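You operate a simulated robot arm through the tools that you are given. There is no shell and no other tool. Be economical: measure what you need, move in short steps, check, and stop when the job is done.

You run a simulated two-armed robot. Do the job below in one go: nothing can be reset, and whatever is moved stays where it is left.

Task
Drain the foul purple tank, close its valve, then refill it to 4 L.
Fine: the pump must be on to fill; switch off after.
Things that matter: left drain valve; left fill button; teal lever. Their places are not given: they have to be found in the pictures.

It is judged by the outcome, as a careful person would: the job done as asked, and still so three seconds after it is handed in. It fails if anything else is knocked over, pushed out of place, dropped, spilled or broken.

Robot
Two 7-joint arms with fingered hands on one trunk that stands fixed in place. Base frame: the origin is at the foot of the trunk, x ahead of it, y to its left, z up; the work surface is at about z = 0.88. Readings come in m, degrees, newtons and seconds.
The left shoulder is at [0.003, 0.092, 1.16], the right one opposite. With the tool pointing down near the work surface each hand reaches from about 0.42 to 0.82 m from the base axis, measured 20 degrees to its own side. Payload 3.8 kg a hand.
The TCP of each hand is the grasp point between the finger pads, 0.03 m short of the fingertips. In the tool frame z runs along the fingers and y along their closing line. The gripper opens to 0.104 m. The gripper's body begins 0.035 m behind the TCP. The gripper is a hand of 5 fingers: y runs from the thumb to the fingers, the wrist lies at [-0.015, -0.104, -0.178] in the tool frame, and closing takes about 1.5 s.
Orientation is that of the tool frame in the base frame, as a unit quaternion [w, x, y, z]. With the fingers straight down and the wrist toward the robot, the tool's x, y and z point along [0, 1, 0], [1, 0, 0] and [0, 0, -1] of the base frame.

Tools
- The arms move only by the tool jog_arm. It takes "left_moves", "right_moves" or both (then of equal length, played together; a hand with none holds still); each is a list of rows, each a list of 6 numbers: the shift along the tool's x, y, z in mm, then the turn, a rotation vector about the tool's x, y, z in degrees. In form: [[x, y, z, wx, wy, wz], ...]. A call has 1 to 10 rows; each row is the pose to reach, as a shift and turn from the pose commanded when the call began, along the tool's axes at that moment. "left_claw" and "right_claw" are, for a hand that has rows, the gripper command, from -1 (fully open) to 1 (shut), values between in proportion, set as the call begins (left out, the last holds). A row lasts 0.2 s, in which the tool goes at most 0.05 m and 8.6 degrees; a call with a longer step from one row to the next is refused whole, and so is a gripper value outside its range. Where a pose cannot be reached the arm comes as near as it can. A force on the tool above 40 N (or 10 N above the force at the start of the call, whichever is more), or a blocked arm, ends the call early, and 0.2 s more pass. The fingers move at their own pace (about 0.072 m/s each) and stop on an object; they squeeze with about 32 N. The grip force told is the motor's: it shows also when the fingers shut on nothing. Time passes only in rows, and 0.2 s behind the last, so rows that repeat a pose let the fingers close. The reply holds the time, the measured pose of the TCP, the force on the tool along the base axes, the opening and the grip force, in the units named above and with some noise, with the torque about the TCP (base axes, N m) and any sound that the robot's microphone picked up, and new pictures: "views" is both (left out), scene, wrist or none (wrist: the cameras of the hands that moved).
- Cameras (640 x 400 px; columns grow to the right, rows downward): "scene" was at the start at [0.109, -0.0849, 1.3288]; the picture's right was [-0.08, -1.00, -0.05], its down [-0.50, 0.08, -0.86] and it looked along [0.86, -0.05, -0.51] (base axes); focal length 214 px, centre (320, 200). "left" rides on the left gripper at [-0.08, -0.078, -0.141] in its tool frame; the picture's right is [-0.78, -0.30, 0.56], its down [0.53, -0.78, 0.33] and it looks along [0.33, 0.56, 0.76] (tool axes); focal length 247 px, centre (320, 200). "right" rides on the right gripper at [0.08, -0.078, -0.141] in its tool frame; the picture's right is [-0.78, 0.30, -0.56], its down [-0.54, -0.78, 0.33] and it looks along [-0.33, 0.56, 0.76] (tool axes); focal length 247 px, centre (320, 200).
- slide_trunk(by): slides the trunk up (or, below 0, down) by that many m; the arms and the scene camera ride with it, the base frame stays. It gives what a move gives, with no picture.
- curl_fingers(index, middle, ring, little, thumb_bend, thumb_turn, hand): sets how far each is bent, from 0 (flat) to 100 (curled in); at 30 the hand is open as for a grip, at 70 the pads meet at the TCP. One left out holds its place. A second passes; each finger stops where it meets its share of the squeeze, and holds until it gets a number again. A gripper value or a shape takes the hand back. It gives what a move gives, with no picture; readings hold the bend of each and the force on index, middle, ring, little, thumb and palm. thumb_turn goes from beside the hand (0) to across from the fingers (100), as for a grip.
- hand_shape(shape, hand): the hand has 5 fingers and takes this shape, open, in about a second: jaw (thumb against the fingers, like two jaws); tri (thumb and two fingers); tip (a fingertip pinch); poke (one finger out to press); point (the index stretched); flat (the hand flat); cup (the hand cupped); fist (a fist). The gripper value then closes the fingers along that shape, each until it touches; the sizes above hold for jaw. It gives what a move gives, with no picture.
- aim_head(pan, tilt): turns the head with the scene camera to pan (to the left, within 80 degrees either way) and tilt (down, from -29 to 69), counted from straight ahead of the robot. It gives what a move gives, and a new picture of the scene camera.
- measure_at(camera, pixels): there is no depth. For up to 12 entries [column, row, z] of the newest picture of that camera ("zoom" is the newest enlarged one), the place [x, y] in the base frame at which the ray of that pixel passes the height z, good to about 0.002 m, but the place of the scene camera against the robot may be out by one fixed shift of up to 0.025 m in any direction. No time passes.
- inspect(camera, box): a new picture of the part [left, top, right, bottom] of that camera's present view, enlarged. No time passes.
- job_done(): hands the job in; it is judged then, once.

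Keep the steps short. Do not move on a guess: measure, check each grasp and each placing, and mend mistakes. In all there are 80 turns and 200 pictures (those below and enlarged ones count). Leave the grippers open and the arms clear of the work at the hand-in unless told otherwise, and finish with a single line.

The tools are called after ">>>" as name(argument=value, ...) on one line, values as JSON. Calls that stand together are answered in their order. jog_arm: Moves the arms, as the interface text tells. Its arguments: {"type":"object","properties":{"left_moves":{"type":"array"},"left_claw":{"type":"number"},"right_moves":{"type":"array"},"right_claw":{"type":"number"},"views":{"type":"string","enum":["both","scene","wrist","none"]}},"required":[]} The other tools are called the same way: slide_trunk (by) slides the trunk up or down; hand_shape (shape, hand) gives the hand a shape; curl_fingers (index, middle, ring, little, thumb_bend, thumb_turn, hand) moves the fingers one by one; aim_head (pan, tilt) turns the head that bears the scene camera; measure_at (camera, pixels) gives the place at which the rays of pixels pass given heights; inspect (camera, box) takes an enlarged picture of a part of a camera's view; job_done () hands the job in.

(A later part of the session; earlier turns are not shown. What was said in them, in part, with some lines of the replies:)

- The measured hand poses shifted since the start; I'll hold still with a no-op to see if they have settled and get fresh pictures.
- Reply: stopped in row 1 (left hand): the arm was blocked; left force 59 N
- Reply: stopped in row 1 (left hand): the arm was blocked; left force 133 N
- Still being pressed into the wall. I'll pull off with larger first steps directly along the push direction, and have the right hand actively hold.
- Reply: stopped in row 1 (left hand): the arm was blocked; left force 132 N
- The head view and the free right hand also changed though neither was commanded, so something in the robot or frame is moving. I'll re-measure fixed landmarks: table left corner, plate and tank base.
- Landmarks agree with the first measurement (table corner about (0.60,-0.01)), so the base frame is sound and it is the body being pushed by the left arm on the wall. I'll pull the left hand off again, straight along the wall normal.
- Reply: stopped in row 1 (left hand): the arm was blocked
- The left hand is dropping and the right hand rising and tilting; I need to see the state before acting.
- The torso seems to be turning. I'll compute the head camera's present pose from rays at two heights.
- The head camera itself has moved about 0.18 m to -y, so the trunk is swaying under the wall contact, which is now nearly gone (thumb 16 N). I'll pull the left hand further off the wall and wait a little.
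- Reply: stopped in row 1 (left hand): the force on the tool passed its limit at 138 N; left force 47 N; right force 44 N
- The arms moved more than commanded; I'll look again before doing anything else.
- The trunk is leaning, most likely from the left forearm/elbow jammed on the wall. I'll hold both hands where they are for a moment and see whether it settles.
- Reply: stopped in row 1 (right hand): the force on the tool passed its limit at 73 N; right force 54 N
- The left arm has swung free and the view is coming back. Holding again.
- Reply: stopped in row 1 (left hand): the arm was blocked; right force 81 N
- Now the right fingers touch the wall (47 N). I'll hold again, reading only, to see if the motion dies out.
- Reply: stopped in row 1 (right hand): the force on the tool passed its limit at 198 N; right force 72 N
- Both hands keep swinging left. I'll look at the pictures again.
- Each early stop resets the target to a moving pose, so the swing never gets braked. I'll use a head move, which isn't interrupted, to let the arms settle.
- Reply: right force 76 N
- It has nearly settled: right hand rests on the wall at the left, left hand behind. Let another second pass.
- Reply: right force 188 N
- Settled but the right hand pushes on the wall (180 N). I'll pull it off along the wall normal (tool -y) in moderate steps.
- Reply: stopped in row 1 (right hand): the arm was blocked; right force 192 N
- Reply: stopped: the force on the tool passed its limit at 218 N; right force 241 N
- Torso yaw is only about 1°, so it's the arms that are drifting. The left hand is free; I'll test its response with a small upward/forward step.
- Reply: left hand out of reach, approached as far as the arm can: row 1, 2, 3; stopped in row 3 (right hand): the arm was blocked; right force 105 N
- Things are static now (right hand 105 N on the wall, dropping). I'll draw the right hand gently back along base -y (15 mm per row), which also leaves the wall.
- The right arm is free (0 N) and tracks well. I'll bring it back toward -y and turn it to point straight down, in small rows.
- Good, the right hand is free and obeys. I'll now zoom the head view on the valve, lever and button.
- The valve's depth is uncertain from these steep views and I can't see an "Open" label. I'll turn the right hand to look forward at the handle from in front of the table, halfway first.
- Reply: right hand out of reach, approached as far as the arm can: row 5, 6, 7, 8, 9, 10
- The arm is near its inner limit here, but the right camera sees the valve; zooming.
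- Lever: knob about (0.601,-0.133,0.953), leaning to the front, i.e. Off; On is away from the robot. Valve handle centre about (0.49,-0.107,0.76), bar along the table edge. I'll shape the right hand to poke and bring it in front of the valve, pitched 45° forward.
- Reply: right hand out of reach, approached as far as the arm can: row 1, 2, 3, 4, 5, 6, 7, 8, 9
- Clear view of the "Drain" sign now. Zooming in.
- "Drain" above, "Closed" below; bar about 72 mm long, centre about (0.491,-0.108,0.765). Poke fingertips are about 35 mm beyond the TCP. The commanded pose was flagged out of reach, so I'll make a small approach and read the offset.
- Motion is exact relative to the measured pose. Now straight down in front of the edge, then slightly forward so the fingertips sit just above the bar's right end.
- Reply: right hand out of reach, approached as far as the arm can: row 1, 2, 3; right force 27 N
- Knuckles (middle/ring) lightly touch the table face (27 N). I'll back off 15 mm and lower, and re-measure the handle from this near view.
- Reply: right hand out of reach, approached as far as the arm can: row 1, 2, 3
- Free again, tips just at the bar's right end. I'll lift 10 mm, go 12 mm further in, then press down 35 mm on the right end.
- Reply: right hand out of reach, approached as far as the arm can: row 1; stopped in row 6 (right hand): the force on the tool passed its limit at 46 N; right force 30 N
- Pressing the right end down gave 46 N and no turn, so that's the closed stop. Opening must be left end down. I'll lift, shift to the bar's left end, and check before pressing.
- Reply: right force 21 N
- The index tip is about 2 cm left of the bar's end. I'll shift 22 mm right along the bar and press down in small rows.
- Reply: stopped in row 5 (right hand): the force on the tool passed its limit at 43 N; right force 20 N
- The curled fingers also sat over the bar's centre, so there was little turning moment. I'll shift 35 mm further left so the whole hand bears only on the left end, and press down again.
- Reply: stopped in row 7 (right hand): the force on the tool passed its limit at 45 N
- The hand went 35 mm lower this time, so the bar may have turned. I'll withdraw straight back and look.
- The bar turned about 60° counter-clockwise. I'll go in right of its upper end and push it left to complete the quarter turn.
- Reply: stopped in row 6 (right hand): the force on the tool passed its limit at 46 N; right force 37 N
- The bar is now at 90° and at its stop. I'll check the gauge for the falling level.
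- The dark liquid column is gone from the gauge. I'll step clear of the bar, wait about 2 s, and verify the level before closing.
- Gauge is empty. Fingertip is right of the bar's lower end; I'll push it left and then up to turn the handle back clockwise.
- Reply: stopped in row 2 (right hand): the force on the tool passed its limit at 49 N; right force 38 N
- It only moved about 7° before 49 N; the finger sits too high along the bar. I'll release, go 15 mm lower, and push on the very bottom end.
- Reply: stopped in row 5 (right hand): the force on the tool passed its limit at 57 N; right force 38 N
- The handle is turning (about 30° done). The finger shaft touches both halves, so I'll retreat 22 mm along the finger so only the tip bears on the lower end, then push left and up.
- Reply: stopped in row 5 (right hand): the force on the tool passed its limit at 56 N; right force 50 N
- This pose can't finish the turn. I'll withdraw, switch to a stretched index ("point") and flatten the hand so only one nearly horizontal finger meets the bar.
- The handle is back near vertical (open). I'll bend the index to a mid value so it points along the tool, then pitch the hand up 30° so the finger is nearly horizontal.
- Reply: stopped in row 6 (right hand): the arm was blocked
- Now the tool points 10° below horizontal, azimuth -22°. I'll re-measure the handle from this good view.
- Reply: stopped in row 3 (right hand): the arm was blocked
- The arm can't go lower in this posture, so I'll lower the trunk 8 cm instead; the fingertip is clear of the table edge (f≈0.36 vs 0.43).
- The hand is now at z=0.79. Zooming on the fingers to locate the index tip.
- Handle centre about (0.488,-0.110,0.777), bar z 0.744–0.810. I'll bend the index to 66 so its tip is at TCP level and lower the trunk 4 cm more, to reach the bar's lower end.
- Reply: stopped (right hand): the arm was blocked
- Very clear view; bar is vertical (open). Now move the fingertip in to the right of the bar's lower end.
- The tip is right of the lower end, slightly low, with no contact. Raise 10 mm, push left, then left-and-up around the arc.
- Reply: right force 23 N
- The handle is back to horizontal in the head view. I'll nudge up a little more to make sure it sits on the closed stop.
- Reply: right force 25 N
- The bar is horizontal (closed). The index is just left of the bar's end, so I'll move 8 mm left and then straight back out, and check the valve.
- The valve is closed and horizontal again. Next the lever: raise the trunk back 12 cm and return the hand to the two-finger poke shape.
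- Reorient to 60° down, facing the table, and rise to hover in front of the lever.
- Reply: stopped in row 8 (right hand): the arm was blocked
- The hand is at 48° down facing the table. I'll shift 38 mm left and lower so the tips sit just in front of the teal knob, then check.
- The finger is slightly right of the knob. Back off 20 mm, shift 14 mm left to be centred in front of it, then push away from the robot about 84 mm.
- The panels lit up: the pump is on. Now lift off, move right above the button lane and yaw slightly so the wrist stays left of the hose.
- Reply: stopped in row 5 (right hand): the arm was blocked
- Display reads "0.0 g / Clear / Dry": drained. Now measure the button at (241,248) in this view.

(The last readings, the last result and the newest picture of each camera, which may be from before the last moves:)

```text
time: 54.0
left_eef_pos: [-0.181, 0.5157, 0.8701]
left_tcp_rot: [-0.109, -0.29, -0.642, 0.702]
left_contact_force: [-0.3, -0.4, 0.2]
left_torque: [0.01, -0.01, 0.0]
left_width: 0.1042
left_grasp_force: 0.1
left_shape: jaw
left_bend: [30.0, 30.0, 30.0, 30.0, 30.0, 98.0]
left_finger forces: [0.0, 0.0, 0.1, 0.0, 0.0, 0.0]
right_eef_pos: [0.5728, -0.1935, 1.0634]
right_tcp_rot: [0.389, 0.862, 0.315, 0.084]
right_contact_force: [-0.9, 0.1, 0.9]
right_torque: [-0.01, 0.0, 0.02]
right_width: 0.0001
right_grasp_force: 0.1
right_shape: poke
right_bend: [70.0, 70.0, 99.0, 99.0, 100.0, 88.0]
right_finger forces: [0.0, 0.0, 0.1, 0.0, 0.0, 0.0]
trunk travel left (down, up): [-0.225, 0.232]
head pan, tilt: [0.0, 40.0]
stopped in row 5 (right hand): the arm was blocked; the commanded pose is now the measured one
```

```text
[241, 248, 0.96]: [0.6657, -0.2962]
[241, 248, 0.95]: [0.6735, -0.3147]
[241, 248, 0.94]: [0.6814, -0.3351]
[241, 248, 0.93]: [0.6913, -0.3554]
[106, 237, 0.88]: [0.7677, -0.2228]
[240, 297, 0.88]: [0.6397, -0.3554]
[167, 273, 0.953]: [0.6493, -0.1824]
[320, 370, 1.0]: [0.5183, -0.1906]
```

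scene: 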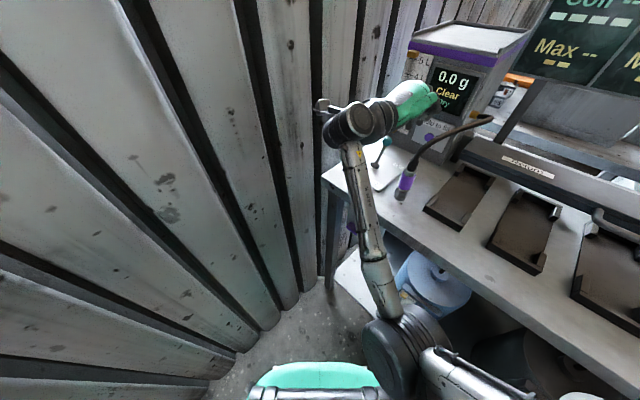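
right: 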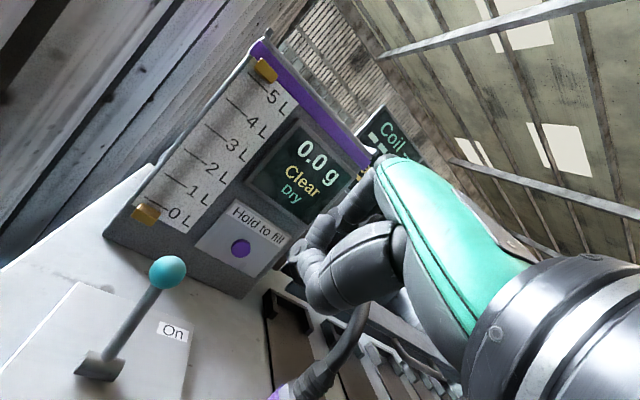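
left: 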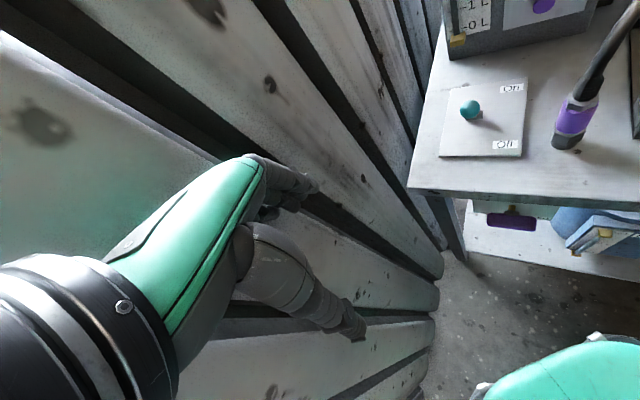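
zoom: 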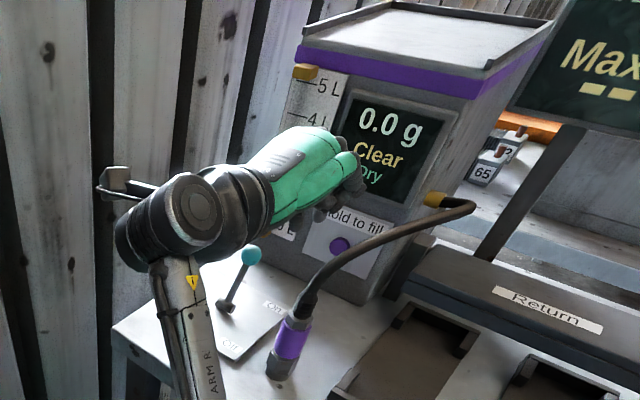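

Button at about (0.679,-0.315,0.944) on the face at f≈0.708. I'll bring the fingertips to about 20 mm in front of it.

>>> jog_arm(right_moves=[[4, 3, 29, 0, 0, 0], [7, 6, 58, 0, 0, 0], [11, 9, 87, 0, 0, 0], [15, 12, 116, 0, 0, 0], [18, 15, 140, 0, 0, 0], [18, 15, 140, 0, 0, 0]], views="both")

>>> inspect(camera="right", box=[220, 120, 440, 300])

>>> inspect(camera="scene", box=[330, 20, 510, 210])

```text
time: 55.4
left_eef_pos: [-0.1807, 0.5159, 0.8696]
left_tcp_rot: [-0.109, -0.289, -0.642, 0.702]
left_contact_force: [-0.1, -0.1, 0.3]
left_torque: [0.0, -0.01, 0.02]
left_width: 0.104
left_grasp_force: 0.1
left_shape: jaw
left_bend: [30.0, 30.0, 30.0, 30.0, 30.0, 98.0]
left_finger forces: [0.0, 0.1, 0.0, 0.0, 0.0, 0.0]
right_eef_pos: [0.6484, -0.2741, 0.9757]
right_tcp_rot: [0.387, 0.862, 0.316, 0.085]
right_contact_force: [0.3, 0.5, 1.8]
right_torque: [0.01, 0.01, -0.02]
right_width: 0.0
right_grasp_force: 0.1
right_shape: poke
right_bend: [70.0, 70.0, 99.0, 99.0, 100.0, 88.0]
right_finger forces: [0.0, 0.0, 0.0, 0.0, 0.1, 0.0]
trunk travel left (down, up): [-0.225, 0.232]
head pan, tilt: [0.0, 40.0]
```

scene: 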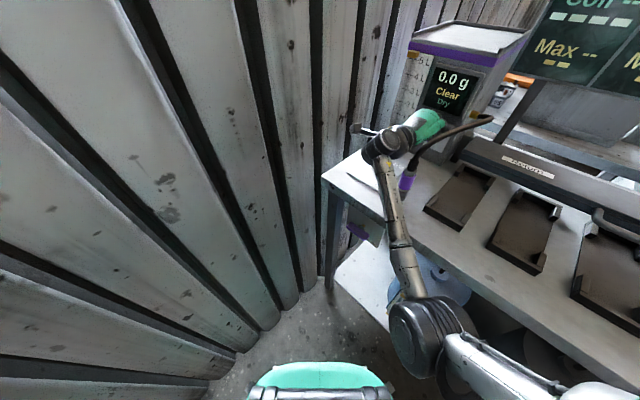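
right: 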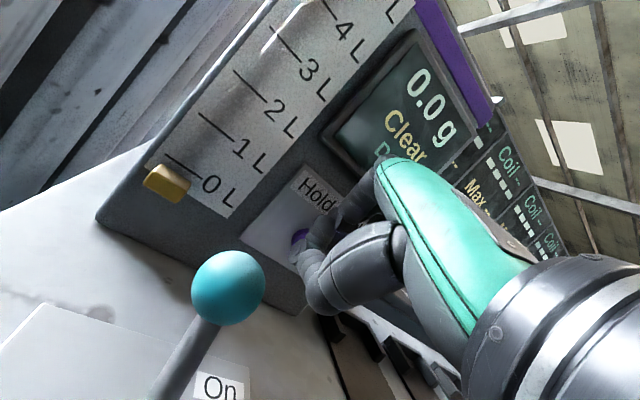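

```text
2.22 times, centred on (330, 210) of right
```

zoom: 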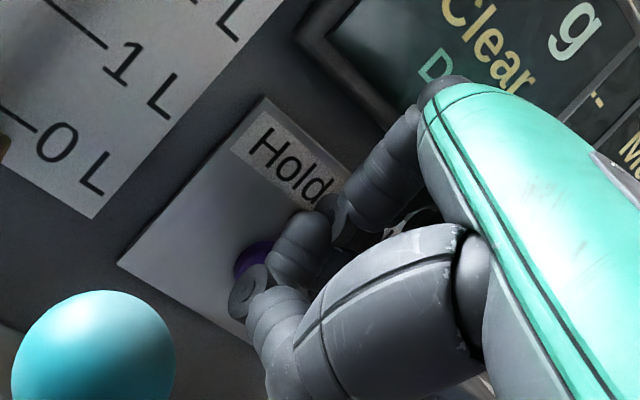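

```text
2.11 times, centred on (420, 115) of scene
```

zoom: 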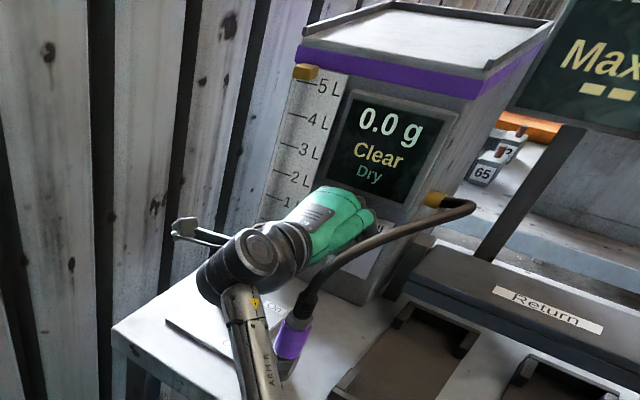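

Tips are lined up ~22 mm from the button. I'll push forward in small steps and check whether it fills.

>>> jog_arm(right_moves=[[2, 3, 11, 0, 0, 0], [3, 8, 17, 0, 0, 0], [4, 12, 21, 0, 0, 0], [5, 15, 24, 0, 0, 0]], views="both")

>>> inspect(camera="scene", box=[380, 40, 470, 150])

```text
time: 56.4
left_eef_pos: [-0.1842, 0.5197, 0.8656]
left_tcp_rot: [-0.112, -0.292, -0.64, 0.702]
left_contact_force: [0.3, 0.1, -0.7]
left_torque: [-0.01, -0.02, -0.01]
left_width: 0.1038
left_grasp_force: 0.0
left_shape: jaw
left_bend: [30.0, 30.0, 30.0, 30.0, 30.0, 98.0]
left_finger forces: [0.1, 0.0, 0.0, 0.0, 0.1, 0.0]
right_eef_pos: [0.6627, -0.2869, 0.9761]
right_tcp_rot: [0.39, 0.86, 0.317, 0.089]
right_contact_force: [-22.0, 19.1, 13.2]
right_torque: [-0.65, -0.41, -0.28]
right_width: 0.0
right_grasp_force: 0.1
right_shape: poke
right_bend: [70.0, 70.0, 99.0, 99.0, 100.0, 88.0]
right_finger forces: [0.1, 32.9, 0.1, 0.0, 0.0, 0.0]
trunk travel left (down, up): [-0.225, 0.232]
head pan, tilt: [0.0, 40.0]
heard: click
```

scene: 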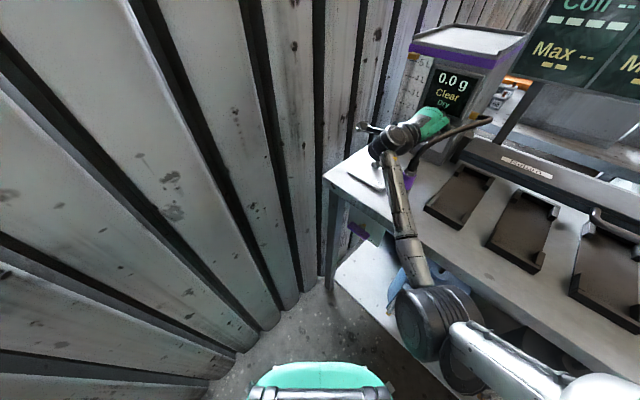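
right: 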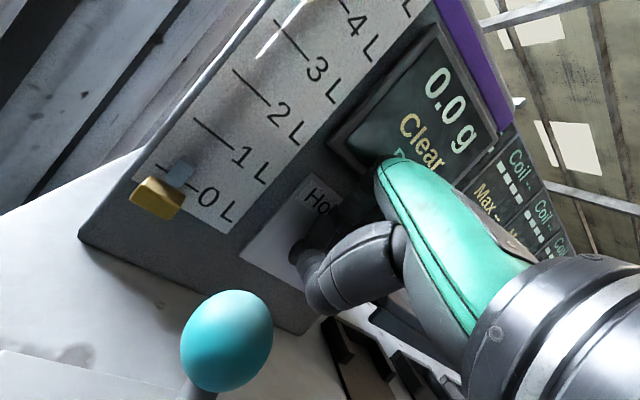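

```text
3.64 times, centred on (425, 95) of scene
```

zoom: 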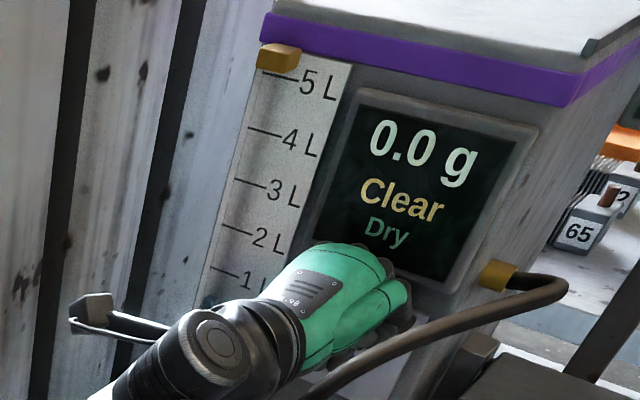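

Click heard and blue liquid is rising just above 0 L. Hold about 0.8 s and gauge the rate.

>>> jog_arm(right_moves=[[0, 0, 0, 0, 0, 0], [0, 0, 0, 0, 0, 0], [0, 0, 0, 0, 0, 0]], views="wrist")

```text
time: 57.2
left_eef_pos: [-0.1848, 0.5204, 0.8658]
left_tcp_rot: [-0.111, -0.291, -0.64, 0.702]
left_contact_force: [0.3, -0.2, 0.4]
left_torque: [-0.01, 0.02, 0.02]
left_width: 0.1041
left_grasp_force: 0.1
left_shape: jaw
left_bend: [30.0, 30.0, 30.0, 30.0, 30.0, 98.0]
left_finger forces: [0.1, 0.0, 0.0, 0.0, 0.0, 0.0]
right_eef_pos: [0.6629, -0.2877, 0.9753]
right_tcp_rot: [0.39, 0.86, 0.316, 0.088]
right_contact_force: [-20.7, 20.7, 18.5]
right_torque: [-0.66, -0.37, -0.2]
right_width: 0.0001
right_grasp_force: 0.1
right_shape: poke
right_bend: [70.0, 70.0, 99.0, 99.0, 100.0, 88.0]
right_finger forces: [0.0, 38.5, 0.1, 0.0, 0.0, 0.1]
trunk travel left (down, up): [-0.225, 0.232]
head pan, tilt: [0.0, 40.0]
```

right: 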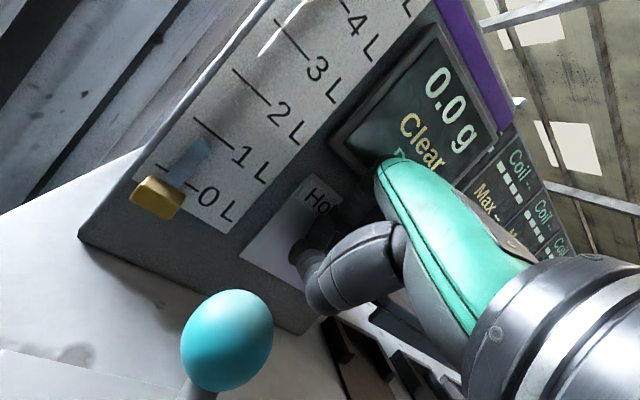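

About 0.7 L now, roughly 0.65 L/s. Hold another 2.2 s and re-read.

>>> jog_arm(right_moves=[[0, 0, 0, 0, 0, 0], [0, 0, 0, 0, 0, 0], [0, 0, 0, 0, 0, 0], [0, 0, 0, 0, 0, 0], [0, 0, 0, 0, 0, 0], [0, 0, 0, 0, 0, 0], [0, 0, 0, 0, 0, 0], [0, 0, 0, 0, 0, 0], [0, 0, 0, 0, 0, 0], [0, 0, 0, 0, 0, 0]], views="wrist")

>>> inspect(camera="scene", box=[380, 40, 450, 120])

>>> inspect(camera="right", box=[120, 0, 400, 230])

```text
time: 59.4
left_eef_pos: [-0.1852, 0.5198, 0.8653]
left_tcp_rot: [-0.112, -0.291, -0.64, 0.702]
left_contact_force: [-0.4, 0.2, 0.3]
left_torque: [0.0, 0.01, 0.01]
left_width: 0.1037
left_grasp_force: 0.1
left_shape: jaw
left_bend: [30.0, 30.0, 30.0, 30.0, 30.0, 98.0]
left_finger forces: [0.0, 0.0, 0.0, 0.1, 0.1, 0.1]
right_eef_pos: [0.6641, -0.2878, 0.9757]
right_tcp_rot: [0.39, 0.86, 0.317, 0.088]
right_contact_force: [-20.6, 20.9, 19.9]
right_torque: [-0.66, -0.34, -0.21]
right_width: 0.0
right_grasp_force: 0.1
right_shape: poke
right_bend: [70.0, 70.0, 99.0, 99.0, 100.0, 88.0]
right_finger forces: [0.0, 38.3, 0.0, 0.0, 0.0, 0.0]
trunk travel left (down, up): [-0.225, 0.232]
head pan, tilt: [0.0, 40.0]
```

right: 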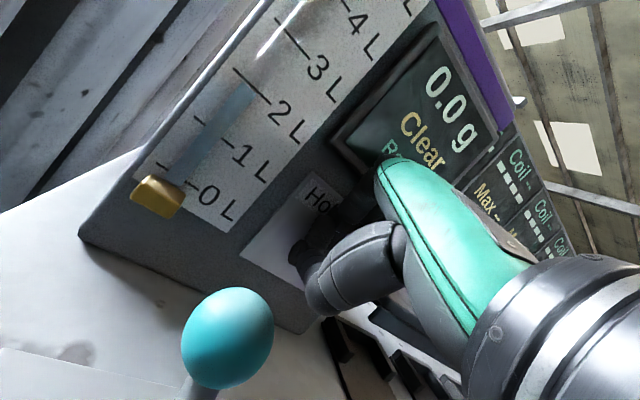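

```text
5.00 times, centred on (415, 80) of scene
```

zoom: 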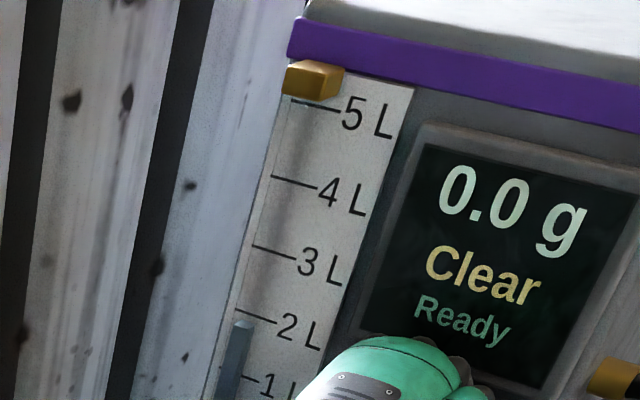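

```text
1.74 times, centred on (260, 115) of right
```

zoom: 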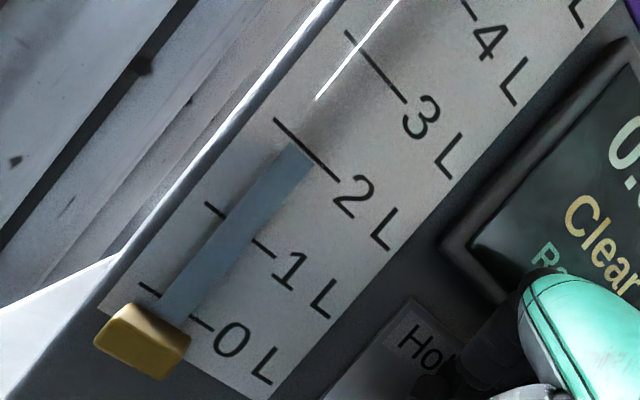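

About 1.9 L and display "Ready"; rate ≈0.55 L/s. Hold another 2.2 s.

>>> jog_arm(right_moves=[[0, 0, 0, 0, 0, 0], [0, 0, 0, 0, 0, 0], [0, 0, 0, 0, 0, 0], [0, 0, 0, 0, 0, 0], [0, 0, 0, 0, 0, 0], [0, 0, 0, 0, 0, 0], [0, 0, 0, 0, 0, 0], [0, 0, 0, 0, 0, 0], [0, 0, 0, 0, 0, 0], [0, 0, 0, 0, 0, 0]], views="none")

>>> inspect(camera="scene", box=[380, 40, 450, 120])

>>> inspect(camera="right", box=[160, 0, 420, 210])

```text
time: 61.6
left_eef_pos: [-0.1851, 0.5197, 0.8652]
left_tcp_rot: [-0.112, -0.291, -0.64, 0.702]
left_contact_force: [0.3, -0.3, 0.7]
left_torque: [-0.02, -0.02, -0.01]
left_width: 0.1037
left_grasp_force: 0.0
left_shape: jaw
left_bend: [30.0, 30.0, 30.0, 30.0, 30.0, 98.0]
left_finger forces: [0.0, 0.0, 0.0, 0.1, 0.0, 0.1]
right_eef_pos: [0.6634, -0.2886, 0.9749]
right_tcp_rot: [0.39, 0.86, 0.316, 0.088]
right_contact_force: [-21.4, 20.1, 17.9]
right_torque: [-0.6, -0.34, -0.23]
right_width: 0.0
right_grasp_force: 0.0
right_shape: poke
right_bend: [70.0, 70.0, 99.0, 99.0, 100.0, 88.0]
right_finger forces: [0.0, 38.1, 0.0, 0.0, 0.0, 0.0]
trunk travel left (down, up): [-0.225, 0.232]
head pan, tilt: [0.0, 40.0]
```

```text
5.00 times, centred on (415, 80) of scene
```

zoom: 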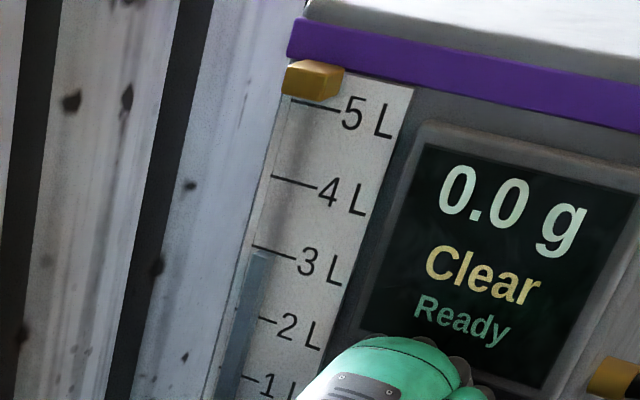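

```text
1.90 times, centred on (290, 105) of right
```

zoom: 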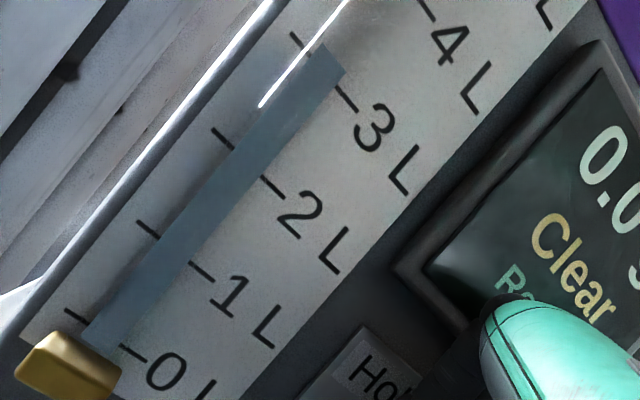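

About 3.05 L; rate ≈0.5 L/s. Hold 1.2 s more, then re-read for the final top-up.

>>> jog_arm(right_moves=[[0, 0, 0, 0, 0, 0], [0, 0, 0, 0, 0, 0], [0, 0, 0, 0, 0, 0], [0, 0, 0, 0, 0, 0], [0, 0, 0, 0, 0, 0]], views="none")

>>> inspect(camera="scene", box=[385, 40, 435, 90])

>>> inspect(camera="right", box=[220, 0, 420, 150])

```text
time: 62.8
left_eef_pos: [-0.1851, 0.5204, 0.8651]
left_tcp_rot: [-0.111, -0.291, -0.64, 0.702]
left_contact_force: [-0.4, -0.6, 0.2]
left_torque: [0.03, 0.01, -0.03]
left_width: 0.1041
left_grasp_force: 0.0
left_shape: jaw
left_bend: [30.0, 30.0, 30.0, 30.0, 30.0, 98.0]
left_finger forces: [0.1, 0.0, 0.1, 0.0, 0.0, 0.0]
right_eef_pos: [0.6624, -0.2879, 0.9747]
right_tcp_rot: [0.389, 0.861, 0.316, 0.087]
right_contact_force: [-21.9, 20.3, 18.9]
right_torque: [-0.63, -0.32, -0.26]
right_width: 0.0
right_grasp_force: 0.0
right_shape: poke
right_bend: [70.0, 70.0, 99.0, 99.0, 100.0, 88.0]
right_finger forces: [0.1, 37.4, 0.0, 0.1, 0.0, 0.0]
trunk travel left (down, up): [-0.225, 0.232]
head pan, tilt: [0.0, 40.0]
```

```text
8.00 times, centred on (410, 65) of scene
```

zoom: 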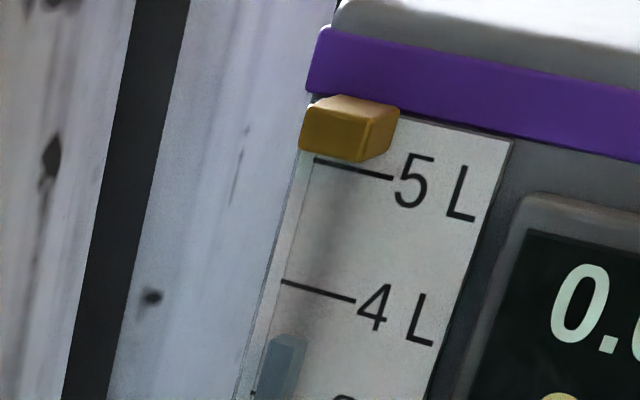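

```text
2.67 times, centred on (320, 75) of right
```

zoom: 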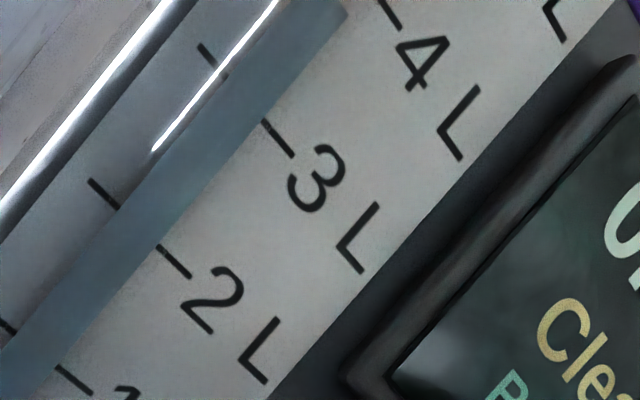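

About 3.65 L. Hold 0.4 s, then release by pulling straight back, aiming a touch below 4 L so I can top up.

>>> jog_arm(right_moves=[[0, 0, 0, 0, 0, 0], [0, 0, 0, 0, 0, 0], [-4, -21, -21, 0, 0, 0], [-4, -21, -21, 0, 0, 0]], views="none")

>>> inspect(camera="scene", box=[385, 40, 435, 90])

>>> inspect(camera="right", box=[220, 0, 420, 150])

```text
time: 63.8
left_eef_pos: [-0.1819, 0.5164, 0.8688]
left_tcp_rot: [-0.109, -0.29, -0.642, 0.702]
left_contact_force: [-0.1, 0.0, -0.2]
left_torque: [0.01, 0.01, 0.01]
left_width: 0.104
left_grasp_force: 0.0
left_shape: jaw
left_bend: [30.0, 30.0, 30.0, 30.0, 30.0, 98.0]
left_finger forces: [0.0, 0.0, 0.0, 0.0, 0.0, 0.0]
right_eef_pos: [0.6456, -0.2718, 0.9681]
right_tcp_rot: [0.387, 0.862, 0.318, 0.085]
right_contact_force: [0.3, -0.3, 0.4]
right_torque: [0.02, 0.01, -0.02]
right_width: 0.0
right_grasp_force: 0.0
right_shape: poke
right_bend: [70.0, 70.0, 99.0, 99.0, 100.0, 88.0]
right_finger forces: [0.0, 0.1, 0.0, 0.0, 0.1, 0.0]
trunk travel left (down, up): [-0.225, 0.232]
head pan, tilt: [0.0, 40.0]
```

```text
8.00 times, centred on (410, 65) of scene
```

zoom: 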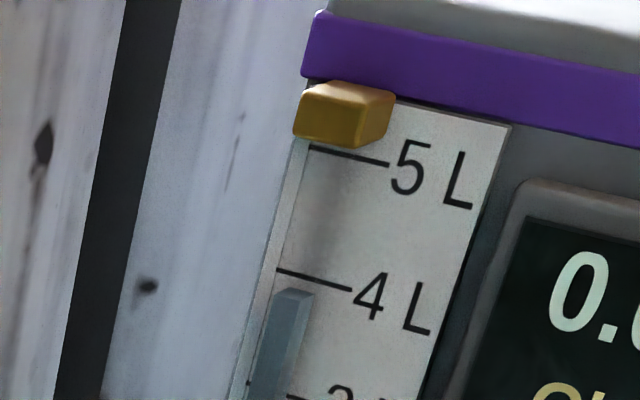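

```text
2.67 times, centred on (320, 75) of right
```

zoom: 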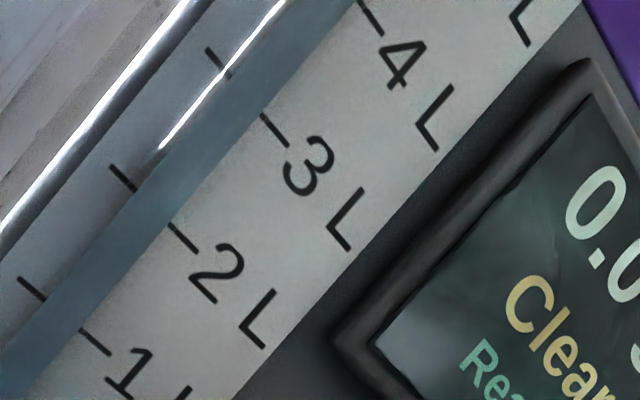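

Reads about 3.9 L from above. I'll back off and rise so the wrist camera is level with the 4 L mark for a fair reading.

>>> jog_arm(right_moves=[[-6, 3, -35, 0, 0, 0], [-12, 7, -70, 0, 0, 0], [-18, 10, -104, 0, 0, 0], [-18, 10, -104, 0, 0, 0]], views="wrist")

>>> inspect(camera="right", box=[170, 20, 330, 180])

```text
time: 64.8
left_eef_pos: [-0.1807, 0.5164, 0.8687]
left_tcp_rot: [-0.108, -0.29, -0.642, 0.702]
left_contact_force: [0.5, 0.7, -0.3]
left_torque: [-0.03, 0.01, -0.02]
left_width: 0.1038
left_grasp_force: 0.1
left_shape: jaw
left_bend: [30.0, 30.0, 30.0, 30.0, 30.0, 98.0]
left_finger forces: [0.0, 0.0, 0.1, 0.0, 0.0, 0.0]
right_eef_pos: [0.5967, -0.2241, 1.0497]
right_tcp_rot: [0.387, 0.862, 0.316, 0.086]
right_contact_force: [0.2, 0.1, -0.5]
right_torque: [0.01, -0.02, -0.03]
right_width: 0.0
right_grasp_force: 0.1
right_shape: poke
right_bend: [70.0, 70.0, 99.0, 99.0, 100.0, 88.0]
right_finger forces: [0.0, 0.0, 0.0, 0.1, 0.0, 0.0]
trunk travel left (down, up): [-0.225, 0.232]
head pan, tilt: [0.0, 40.0]
```

right: 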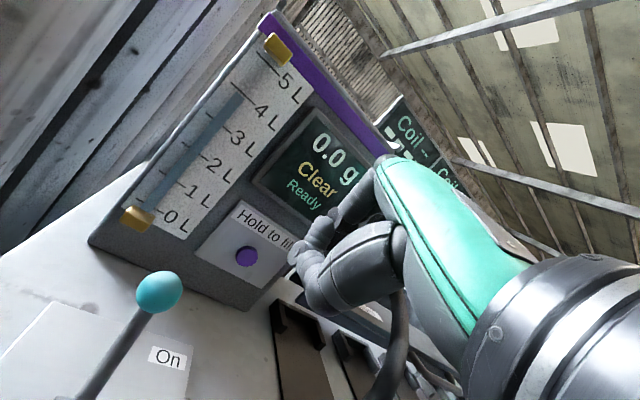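

```text
2.50 times, centred on (250, 100) of right
```

zoom: 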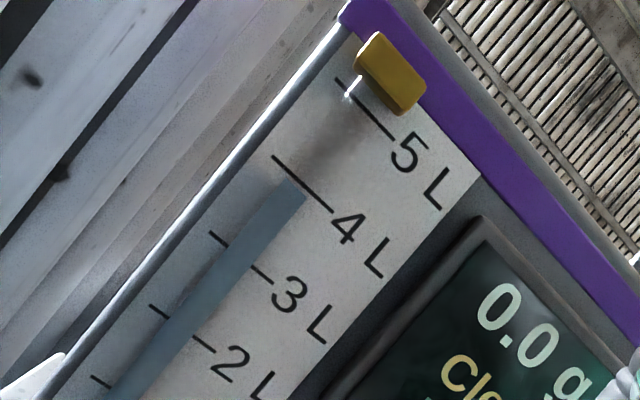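

Level-camera reading: 3.90 L. One quick tap (about 0.2 s) on the button adds the last 0.1 L; then I return to this viewpoint.

>>> jog_arm(right_moves=[[6, -3, 35, 0, 0, 0], [12, -7, 70, 0, 0, 0], [18, -10, 104, 0, 0, 0], [18, -10, 104, 0, 0, 0], [22, 11, 125, 0, 0, 0], [18, -10, 104, 0, 0, 0], [12, -7, 70, 0, 0, 0], [6, -3, 35, 0, 0, 0], [0, 0, 0, 0, 0, 0], [0, 0, 0, 0, 0, 0]], views="wrist")

>>> inspect(camera="right", box=[170, 20, 330, 180])

```text
time: 67.0
left_eef_pos: [-0.1808, 0.5168, 0.8689]
left_tcp_rot: [-0.109, -0.291, -0.641, 0.702]
left_contact_force: [-1.3, -0.5, 0.0]
left_torque: [-0.02, 0.0, -0.01]
left_width: 0.1039
left_grasp_force: 0.0
left_shape: jaw
left_bend: [30.0, 30.0, 30.0, 30.0, 30.0, 98.0]
left_finger forces: [0.1, 0.1, 0.0, 0.1, 0.1, 0.1]
right_eef_pos: [0.5975, -0.2245, 1.0489]
right_tcp_rot: [0.388, 0.861, 0.317, 0.086]
right_contact_force: [0.4, -0.6, -0.1]
right_torque: [0.0, -0.01, -0.01]
right_width: 0.0
right_grasp_force: 0.1
right_shape: poke
right_bend: [70.0, 70.0, 99.0, 99.0, 100.0, 88.0]
right_finger forces: [0.0, 0.0, 0.0, 0.0, 0.0, 0.0]
trunk travel left (down, up): [-0.225, 0.232]
head pan, tilt: [0.0, 40.0]
heard: click
```

right: 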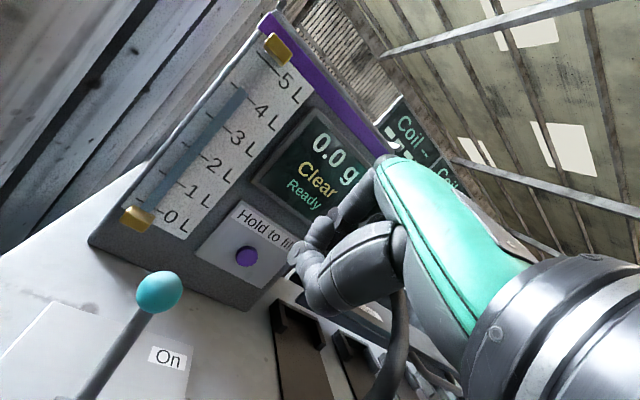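

```text
2.50 times, centred on (250, 100) of right
```

zoom: 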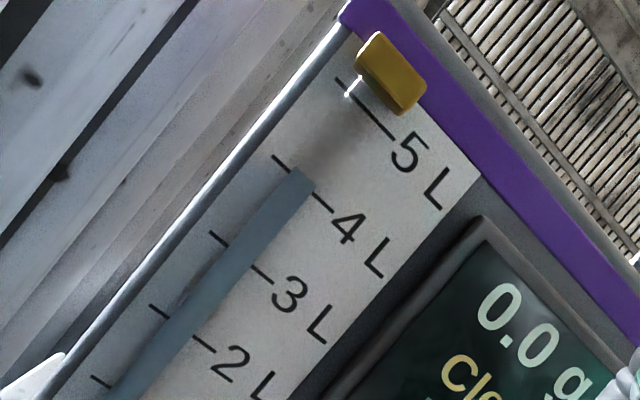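

Now 4.0 L (about 4.05). Next: switch off. I'll move over and beyond the teal knob (tip between knob and tank), high first, and look.

>>> jog_arm(right_moves=[[-1, 11, -10, 0, 0, 0], [32, 10, -16, -0.7, 5, -4.8], [65, 9, -22, -1.4, 10.1, -9.6], [70, 33, 2, -1.4, 10.1, -9.6], [75, 56, 26, -1.4, 10.1, -9.6], [75, 56, 26, -1.4, 10.1, -9.6]], views="both")

>>> inspect(camera="right", box=[200, 150, 440, 330])

```text
time: 68.4
left_eef_pos: [-0.1808, 0.5174, 0.8687]
left_tcp_rot: [-0.108, -0.289, -0.642, 0.702]
left_contact_force: [0.0, 0.2, -0.4]
left_torque: [-0.04, -0.02, -0.01]
left_width: 0.1039
left_grasp_force: 0.0
left_shape: jaw
left_bend: [30.0, 30.0, 30.0, 30.0, 30.0, 98.0]
left_finger forces: [0.1, 0.0, 0.0, 0.1, 0.1, 0.0]
right_eef_pos: [0.6927, -0.2213, 1.0647]
right_tcp_rot: [0.374, 0.817, 0.42, 0.132]
right_contact_force: [0.1, 0.4, -0.8]
right_torque: [0.01, -0.01, 0.01]
right_width: 0.0
right_grasp_force: 0.0
right_shape: poke
right_bend: [70.0, 70.0, 99.0, 99.0, 100.0, 88.0]
right_finger forces: [0.0, 0.0, 0.0, 0.1, 0.0, 0.0]
trunk travel left (down, up): [-0.225, 0.232]
head pan, tilt: [0.0, 40.0]
```

scene: 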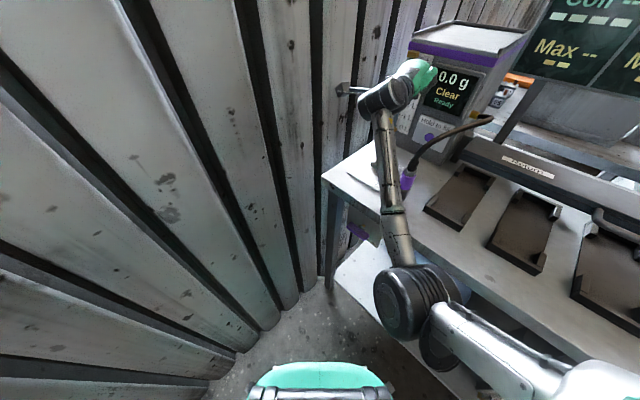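
right: 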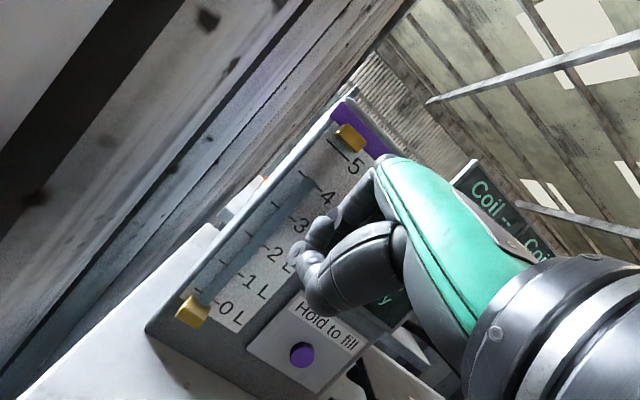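

```text
2.22 times, centred on (320, 240) of right
```

zoom: 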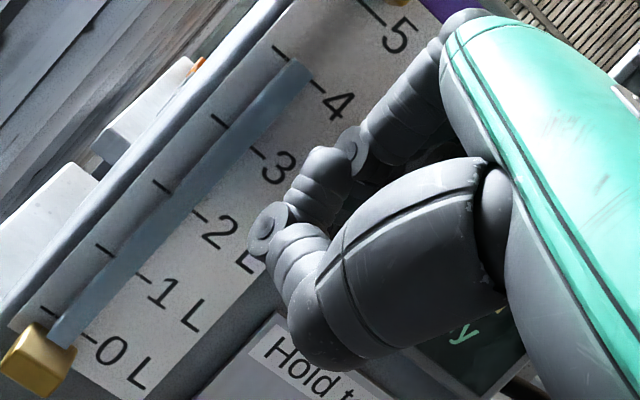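

Tip is beyond the knob (f≈0.68, e matches). Descend 108 mm behind the knob, then pull straight back toward the robot.

>>> jog_arm(right_moves=[[4, -26, 25, 0, 0, 0], [7, -52, 50, 0, 0, 0], [11, -78, 74, 0, 0, 0], [12, -88, 64, 0, 0, 0], [14, -97, 54, 0, 0, 0], [15, -107, 43, 0, 0, 0], [16, -117, 33, 0, 0, 0], [18, -127, 22, 0, 0, 0], [19, -136, 12, 0, 0, 0], [21, -146, 1, 0, 0, 0]], views="both")

>>> inspect(camera="right", box=[160, 120, 440, 340])

```text
time: 69.2
left_eef_pos: [-0.181, 0.516, 0.8686]
left_tcp_rot: [-0.109, -0.29, -0.642, 0.702]
left_contact_force: [0.3, 0.1, 0.3]
left_torque: [0.03, 0.0, -0.02]
left_width: 0.1038
left_grasp_force: 0.0
left_shape: jaw
left_bend: [30.0, 30.0, 30.0, 30.0, 30.0, 98.0]
left_finger forces: [0.0, 0.0, 0.0, 0.0, 0.0, 0.1]
right_eef_pos: [0.6968, -0.2213, 0.9863]
right_tcp_rot: [0.384, 0.812, 0.414, 0.147]
right_contact_force: [3.4, -0.3, 10.3]
right_torque: [0.43, 0.44, -0.08]
right_width: 0.0001
right_grasp_force: 0.1
right_shape: poke
right_bend: [70.0, 70.0, 99.0, 99.0, 100.0, 88.0]
right_finger forces: [0.0, 0.1, 0.1, 0.0, 10.3, 0.0]
trunk travel left (down, up): [-0.225, 0.232]
head pan, tilt: [0.0, 40.0]
stopped in row 3 (right hand): the force on the tool passed its limit at 51 N (the readings are from after the stop); the commanded pose is now the measured one
```

scene: 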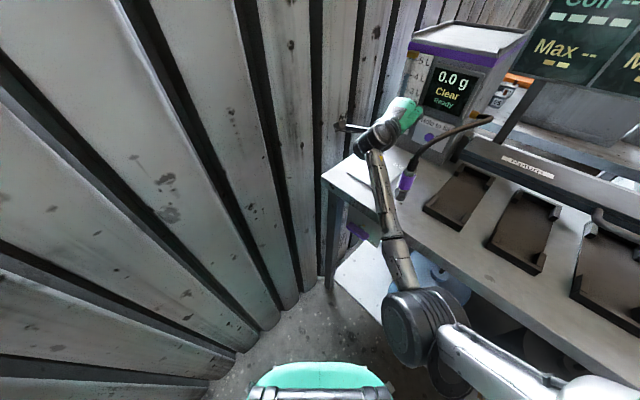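
right: 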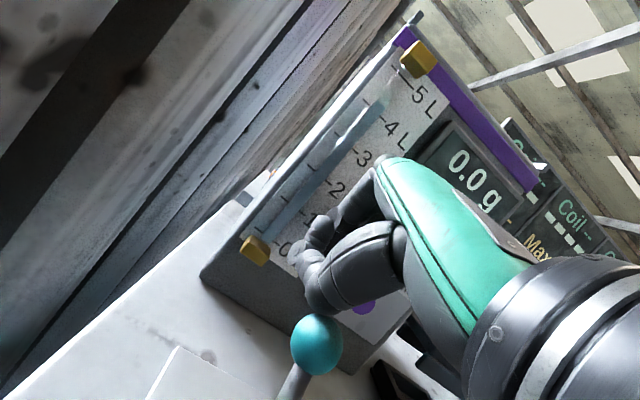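

```text
1.82 times, centred on (300, 230) of right
```

zoom: 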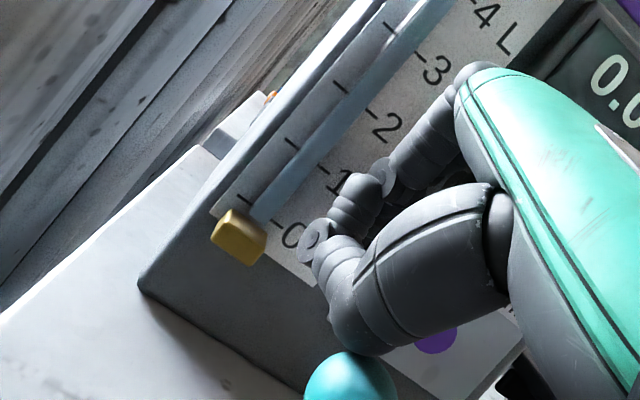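

The thumb came down on the knob's top. I'll go 12 mm further toward the tank, lower behind the knob, and then pull back.

>>> jog_arm(right_moves=[[-2, 12, 6, 0, 0, 0], [-1, 2, 14, 0, 0, 0], [0, -7, 22, 0, 0, 0], [2, -16, 12, 0, 0, 0], [3, -25, 1, 0, 0, 0], [5, -35, -9, 0, 0, 0], [6, -44, -20, 0, 0, 0], [7, -53, -30, 0, 0, 0], [9, -62, -41, 0, 0, 0], [10, -71, -51, 0, 0, 0]], views="both")

>>> inspect(camera="right", box=[160, 120, 440, 340])

```text
time: 71.2
left_eef_pos: [-0.178, 0.514, 0.8712]
left_tcp_rot: [-0.108, -0.288, -0.643, 0.702]
left_contact_force: [-0.1, 1.1, -0.7]
left_torque: [0.0, 0.0, 0.07]
left_width: 0.104
left_grasp_force: 0.0
left_shape: jaw
left_bend: [30.0, 30.0, 30.0, 30.0, 30.0, 98.0]
left_finger forces: [0.0, 0.0, 0.1, 0.1, 0.0, 0.0]
right_eef_pos: [0.6523, -0.1843, 0.9666]
right_tcp_rot: [0.387, 0.813, 0.409, 0.146]
right_contact_force: [28.8, -16.8, 7.9]
right_torque: [0.24, 0.18, -0.6]
right_width: 0.0
right_grasp_force: 0.1
right_shape: poke
right_bend: [70.0, 70.0, 99.0, 99.0, 100.0, 87.0]
right_finger forces: [0.1, 0.0, 0.0, 0.0, 32.2, 0.0]
trunk travel left (down, up): [-0.225, 0.232]
head pan, tilt: [0.0, 40.0]
stopped in row 9 (right hand): the force on the tool passed its limit at 46 N (the readings are from after the stop); the commanded pose is now the measured one
```

scene: 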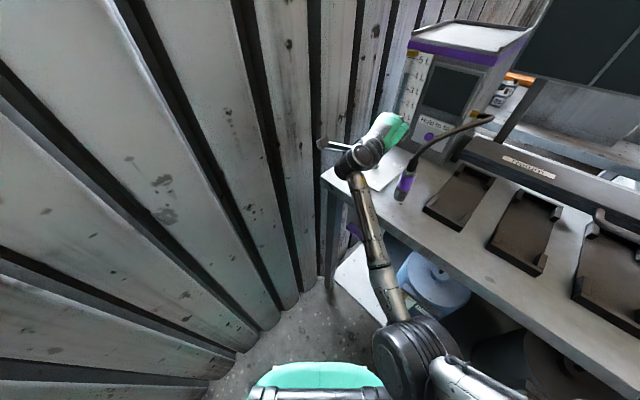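
right: 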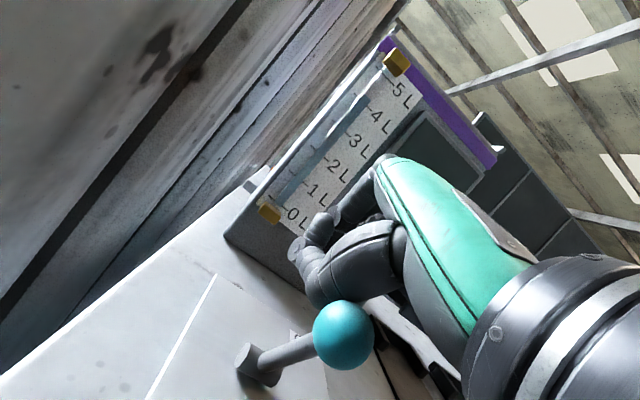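

```text
1.82 times, centred on (300, 230) of right
```

zoom: 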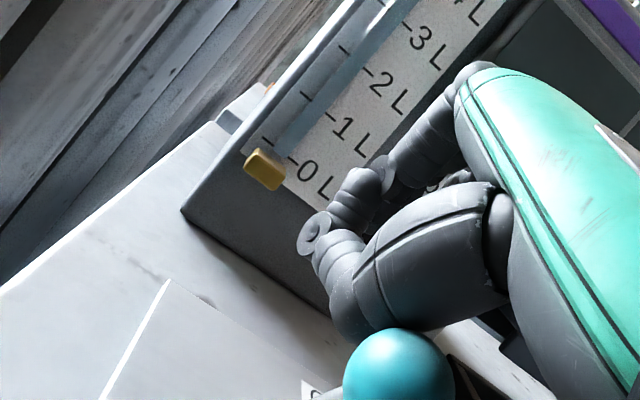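

Panels went dark and the lever leans to Off at its stop. Release it, lift straight up, then draw back clear of the table.

>>> jog_arm(right_moves=[[-1, 6, 7, 0, 0, 0], [-4, 36, -19, 0, 0, 0], [-7, 66, -45, 0, 0, 0], [-10, 96, -72, 0, 0, 0], [-6, 67, -106, 0, 0, 0], [-2, 37, -140, 0, 0, 0], [2, 8, -173, 0, 0, 0], [5, -20, -203, 0, 0, 0], [5, -20, -203, 0, 0, 0]], views="both")

>>> hand_shape(shape="jaw", hand="right")

>>> inspect(camera="scene", box=[320, 20, 520, 260])

>>> inspect(camera="right", box=[0, 0, 640, 400])

```text
time: 73.0
left_eef_pos: [-0.1808, 0.5159, 0.8686]
left_tcp_rot: [-0.109, -0.29, -0.642, 0.702]
left_contact_force: [0.0, -0.9, -0.6]
left_torque: [-0.02, 0.02, -0.01]
left_width: 0.1043
left_grasp_force: 0.0
left_shape: jaw
left_bend: [30.0, 30.0, 30.0, 30.0, 30.0, 98.0]
left_finger forces: [0.1, 0.1, 0.0, 0.0, 0.0, 0.1]
right_eef_pos: [0.5392, -0.0912, 1.1511]
right_tcp_rot: [0.448, 0.793, 0.368, 0.186]
right_contact_force: [0.1, -0.3, -0.4]
right_torque: [-0.02, -0.03, -0.02]
right_width: 0.0001
right_grasp_force: 0.1
right_shape: poke
right_bend: [70.0, 70.0, 99.0, 99.0, 100.0, 88.0]
right_finger forces: [0.0, 0.0, 0.0, 0.1, 0.0, 0.0]
trunk travel left (down, up): [-0.225, 0.232]
head pan, tilt: [0.0, 40.0]
stopped in row 9 (right hand): the arm was blocked; the commanded pose is now the measured one
```

scene: 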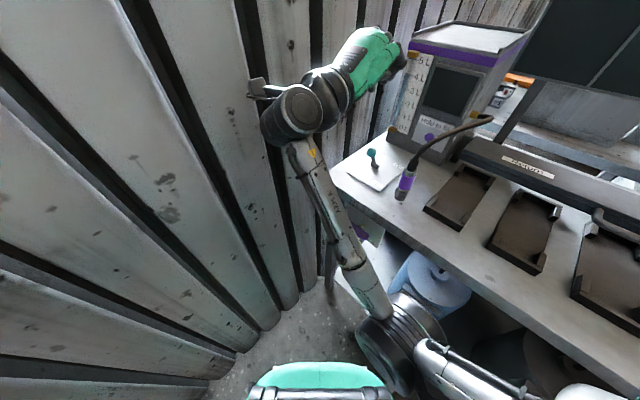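
right: 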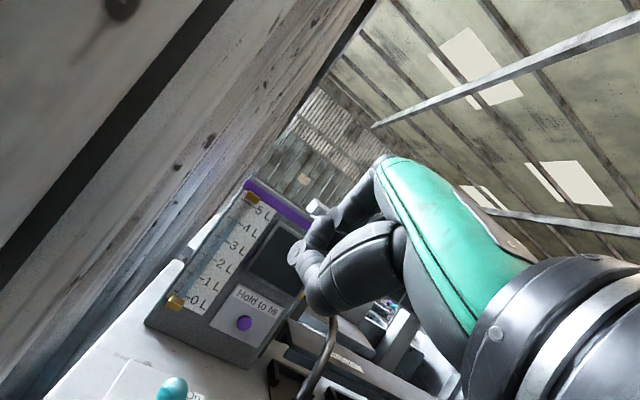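

```text
time: 73.9
left_eef_pos: [-0.1808, 0.515, 0.869]
left_tcp_rot: [-0.11, -0.289, -0.642, 0.702]
left_contact_force: [-0.3, 0.2, 0.0]
left_torque: [-0.01, 0.0, -0.02]
left_width: 0.104
left_grasp_force: 0.0
left_shape: jaw
left_bend: [30.0, 30.0, 30.0, 30.0, 30.0, 98.0]
left_finger forces: [0.0, 0.0, 0.0, 0.1, 0.0, 0.0]
right_eef_pos: [0.5395, -0.0907, 1.1514]
right_tcp_rot: [0.448, 0.793, 0.368, 0.185]
right_contact_force: [0.7, 0.6, -0.5]
right_torque: [0.0, -0.01, -0.04]
right_width: 0.1041
right_grasp_force: 0.1
right_shape: jaw
right_bend: [30.0, 30.0, 30.0, 30.0, 30.0, 98.0]
right_finger forces: [0.0, 0.0, 0.0, 0.1, 0.0, 0.0]
trunk travel left (down, up): [-0.225, 0.232]
head pan, tilt: [0.0, 40.0]
```

```text
1.67 times, centred on (420, 140) of scene
```

zoom: 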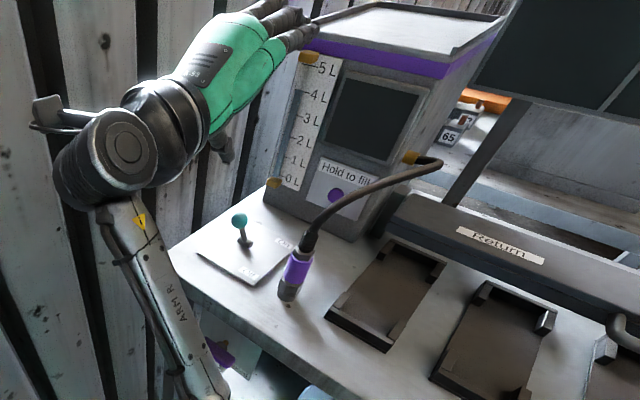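

```text
1.00 times, centred on (320, 200) of right (not enlarged: the box is as wide or as high as the picture)
```

zoom: 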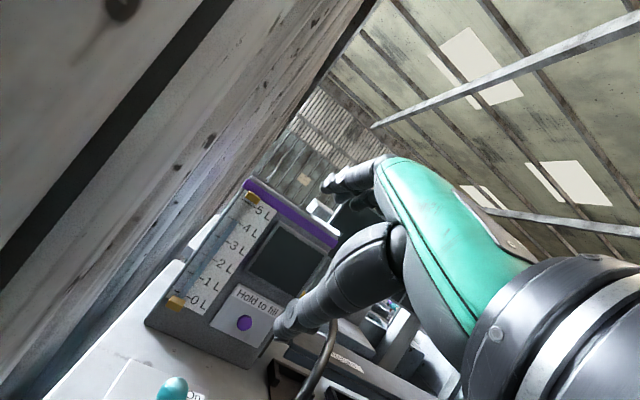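

Lever is at Off, hand is open and clear. Final check of gauge and valve.

>>> inspect(camera="right", box=[160, 180, 290, 320])

>>> inspect(camera="scene", box=[330, 130, 440, 260])

>>> inspect(camera="scene", box=[385, 40, 445, 140])

```text
2.86 times, centred on (225, 250) of right
```

zoom: 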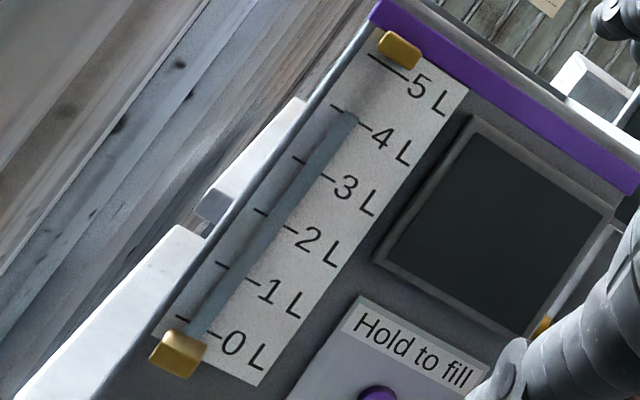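

```text
3.08 times, centred on (385, 195) of scene
```

zoom: 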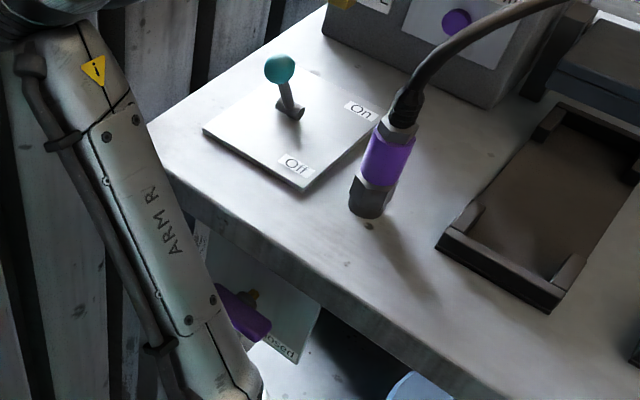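

```text
4.00 times, centred on (415, 90) of scene
5 turns are left
```

zoom: 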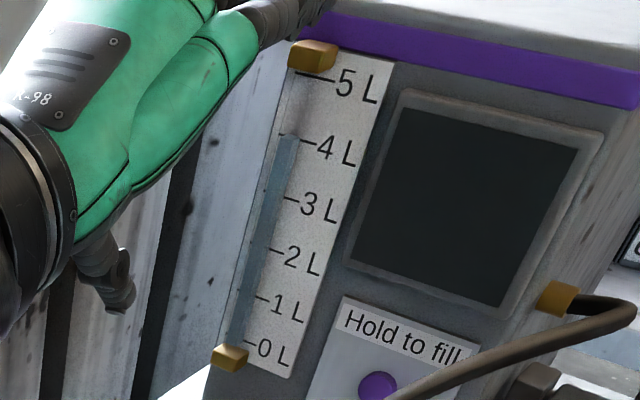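

Level is steady at 4 L, the valve is closed, the lever is at Off with the panels dark, and both hands are open and clear. Handing in.

>>> job_done()

```text
The job is handed in.
```

The purple tank was drained until its display read "Dry", its valve was closed, and it was refilled to about 4 L (gauge read about 4.05 L) with the pump switched off; early on, both arms drifted and hit the wall, and I saw nothing else moved or damaged.
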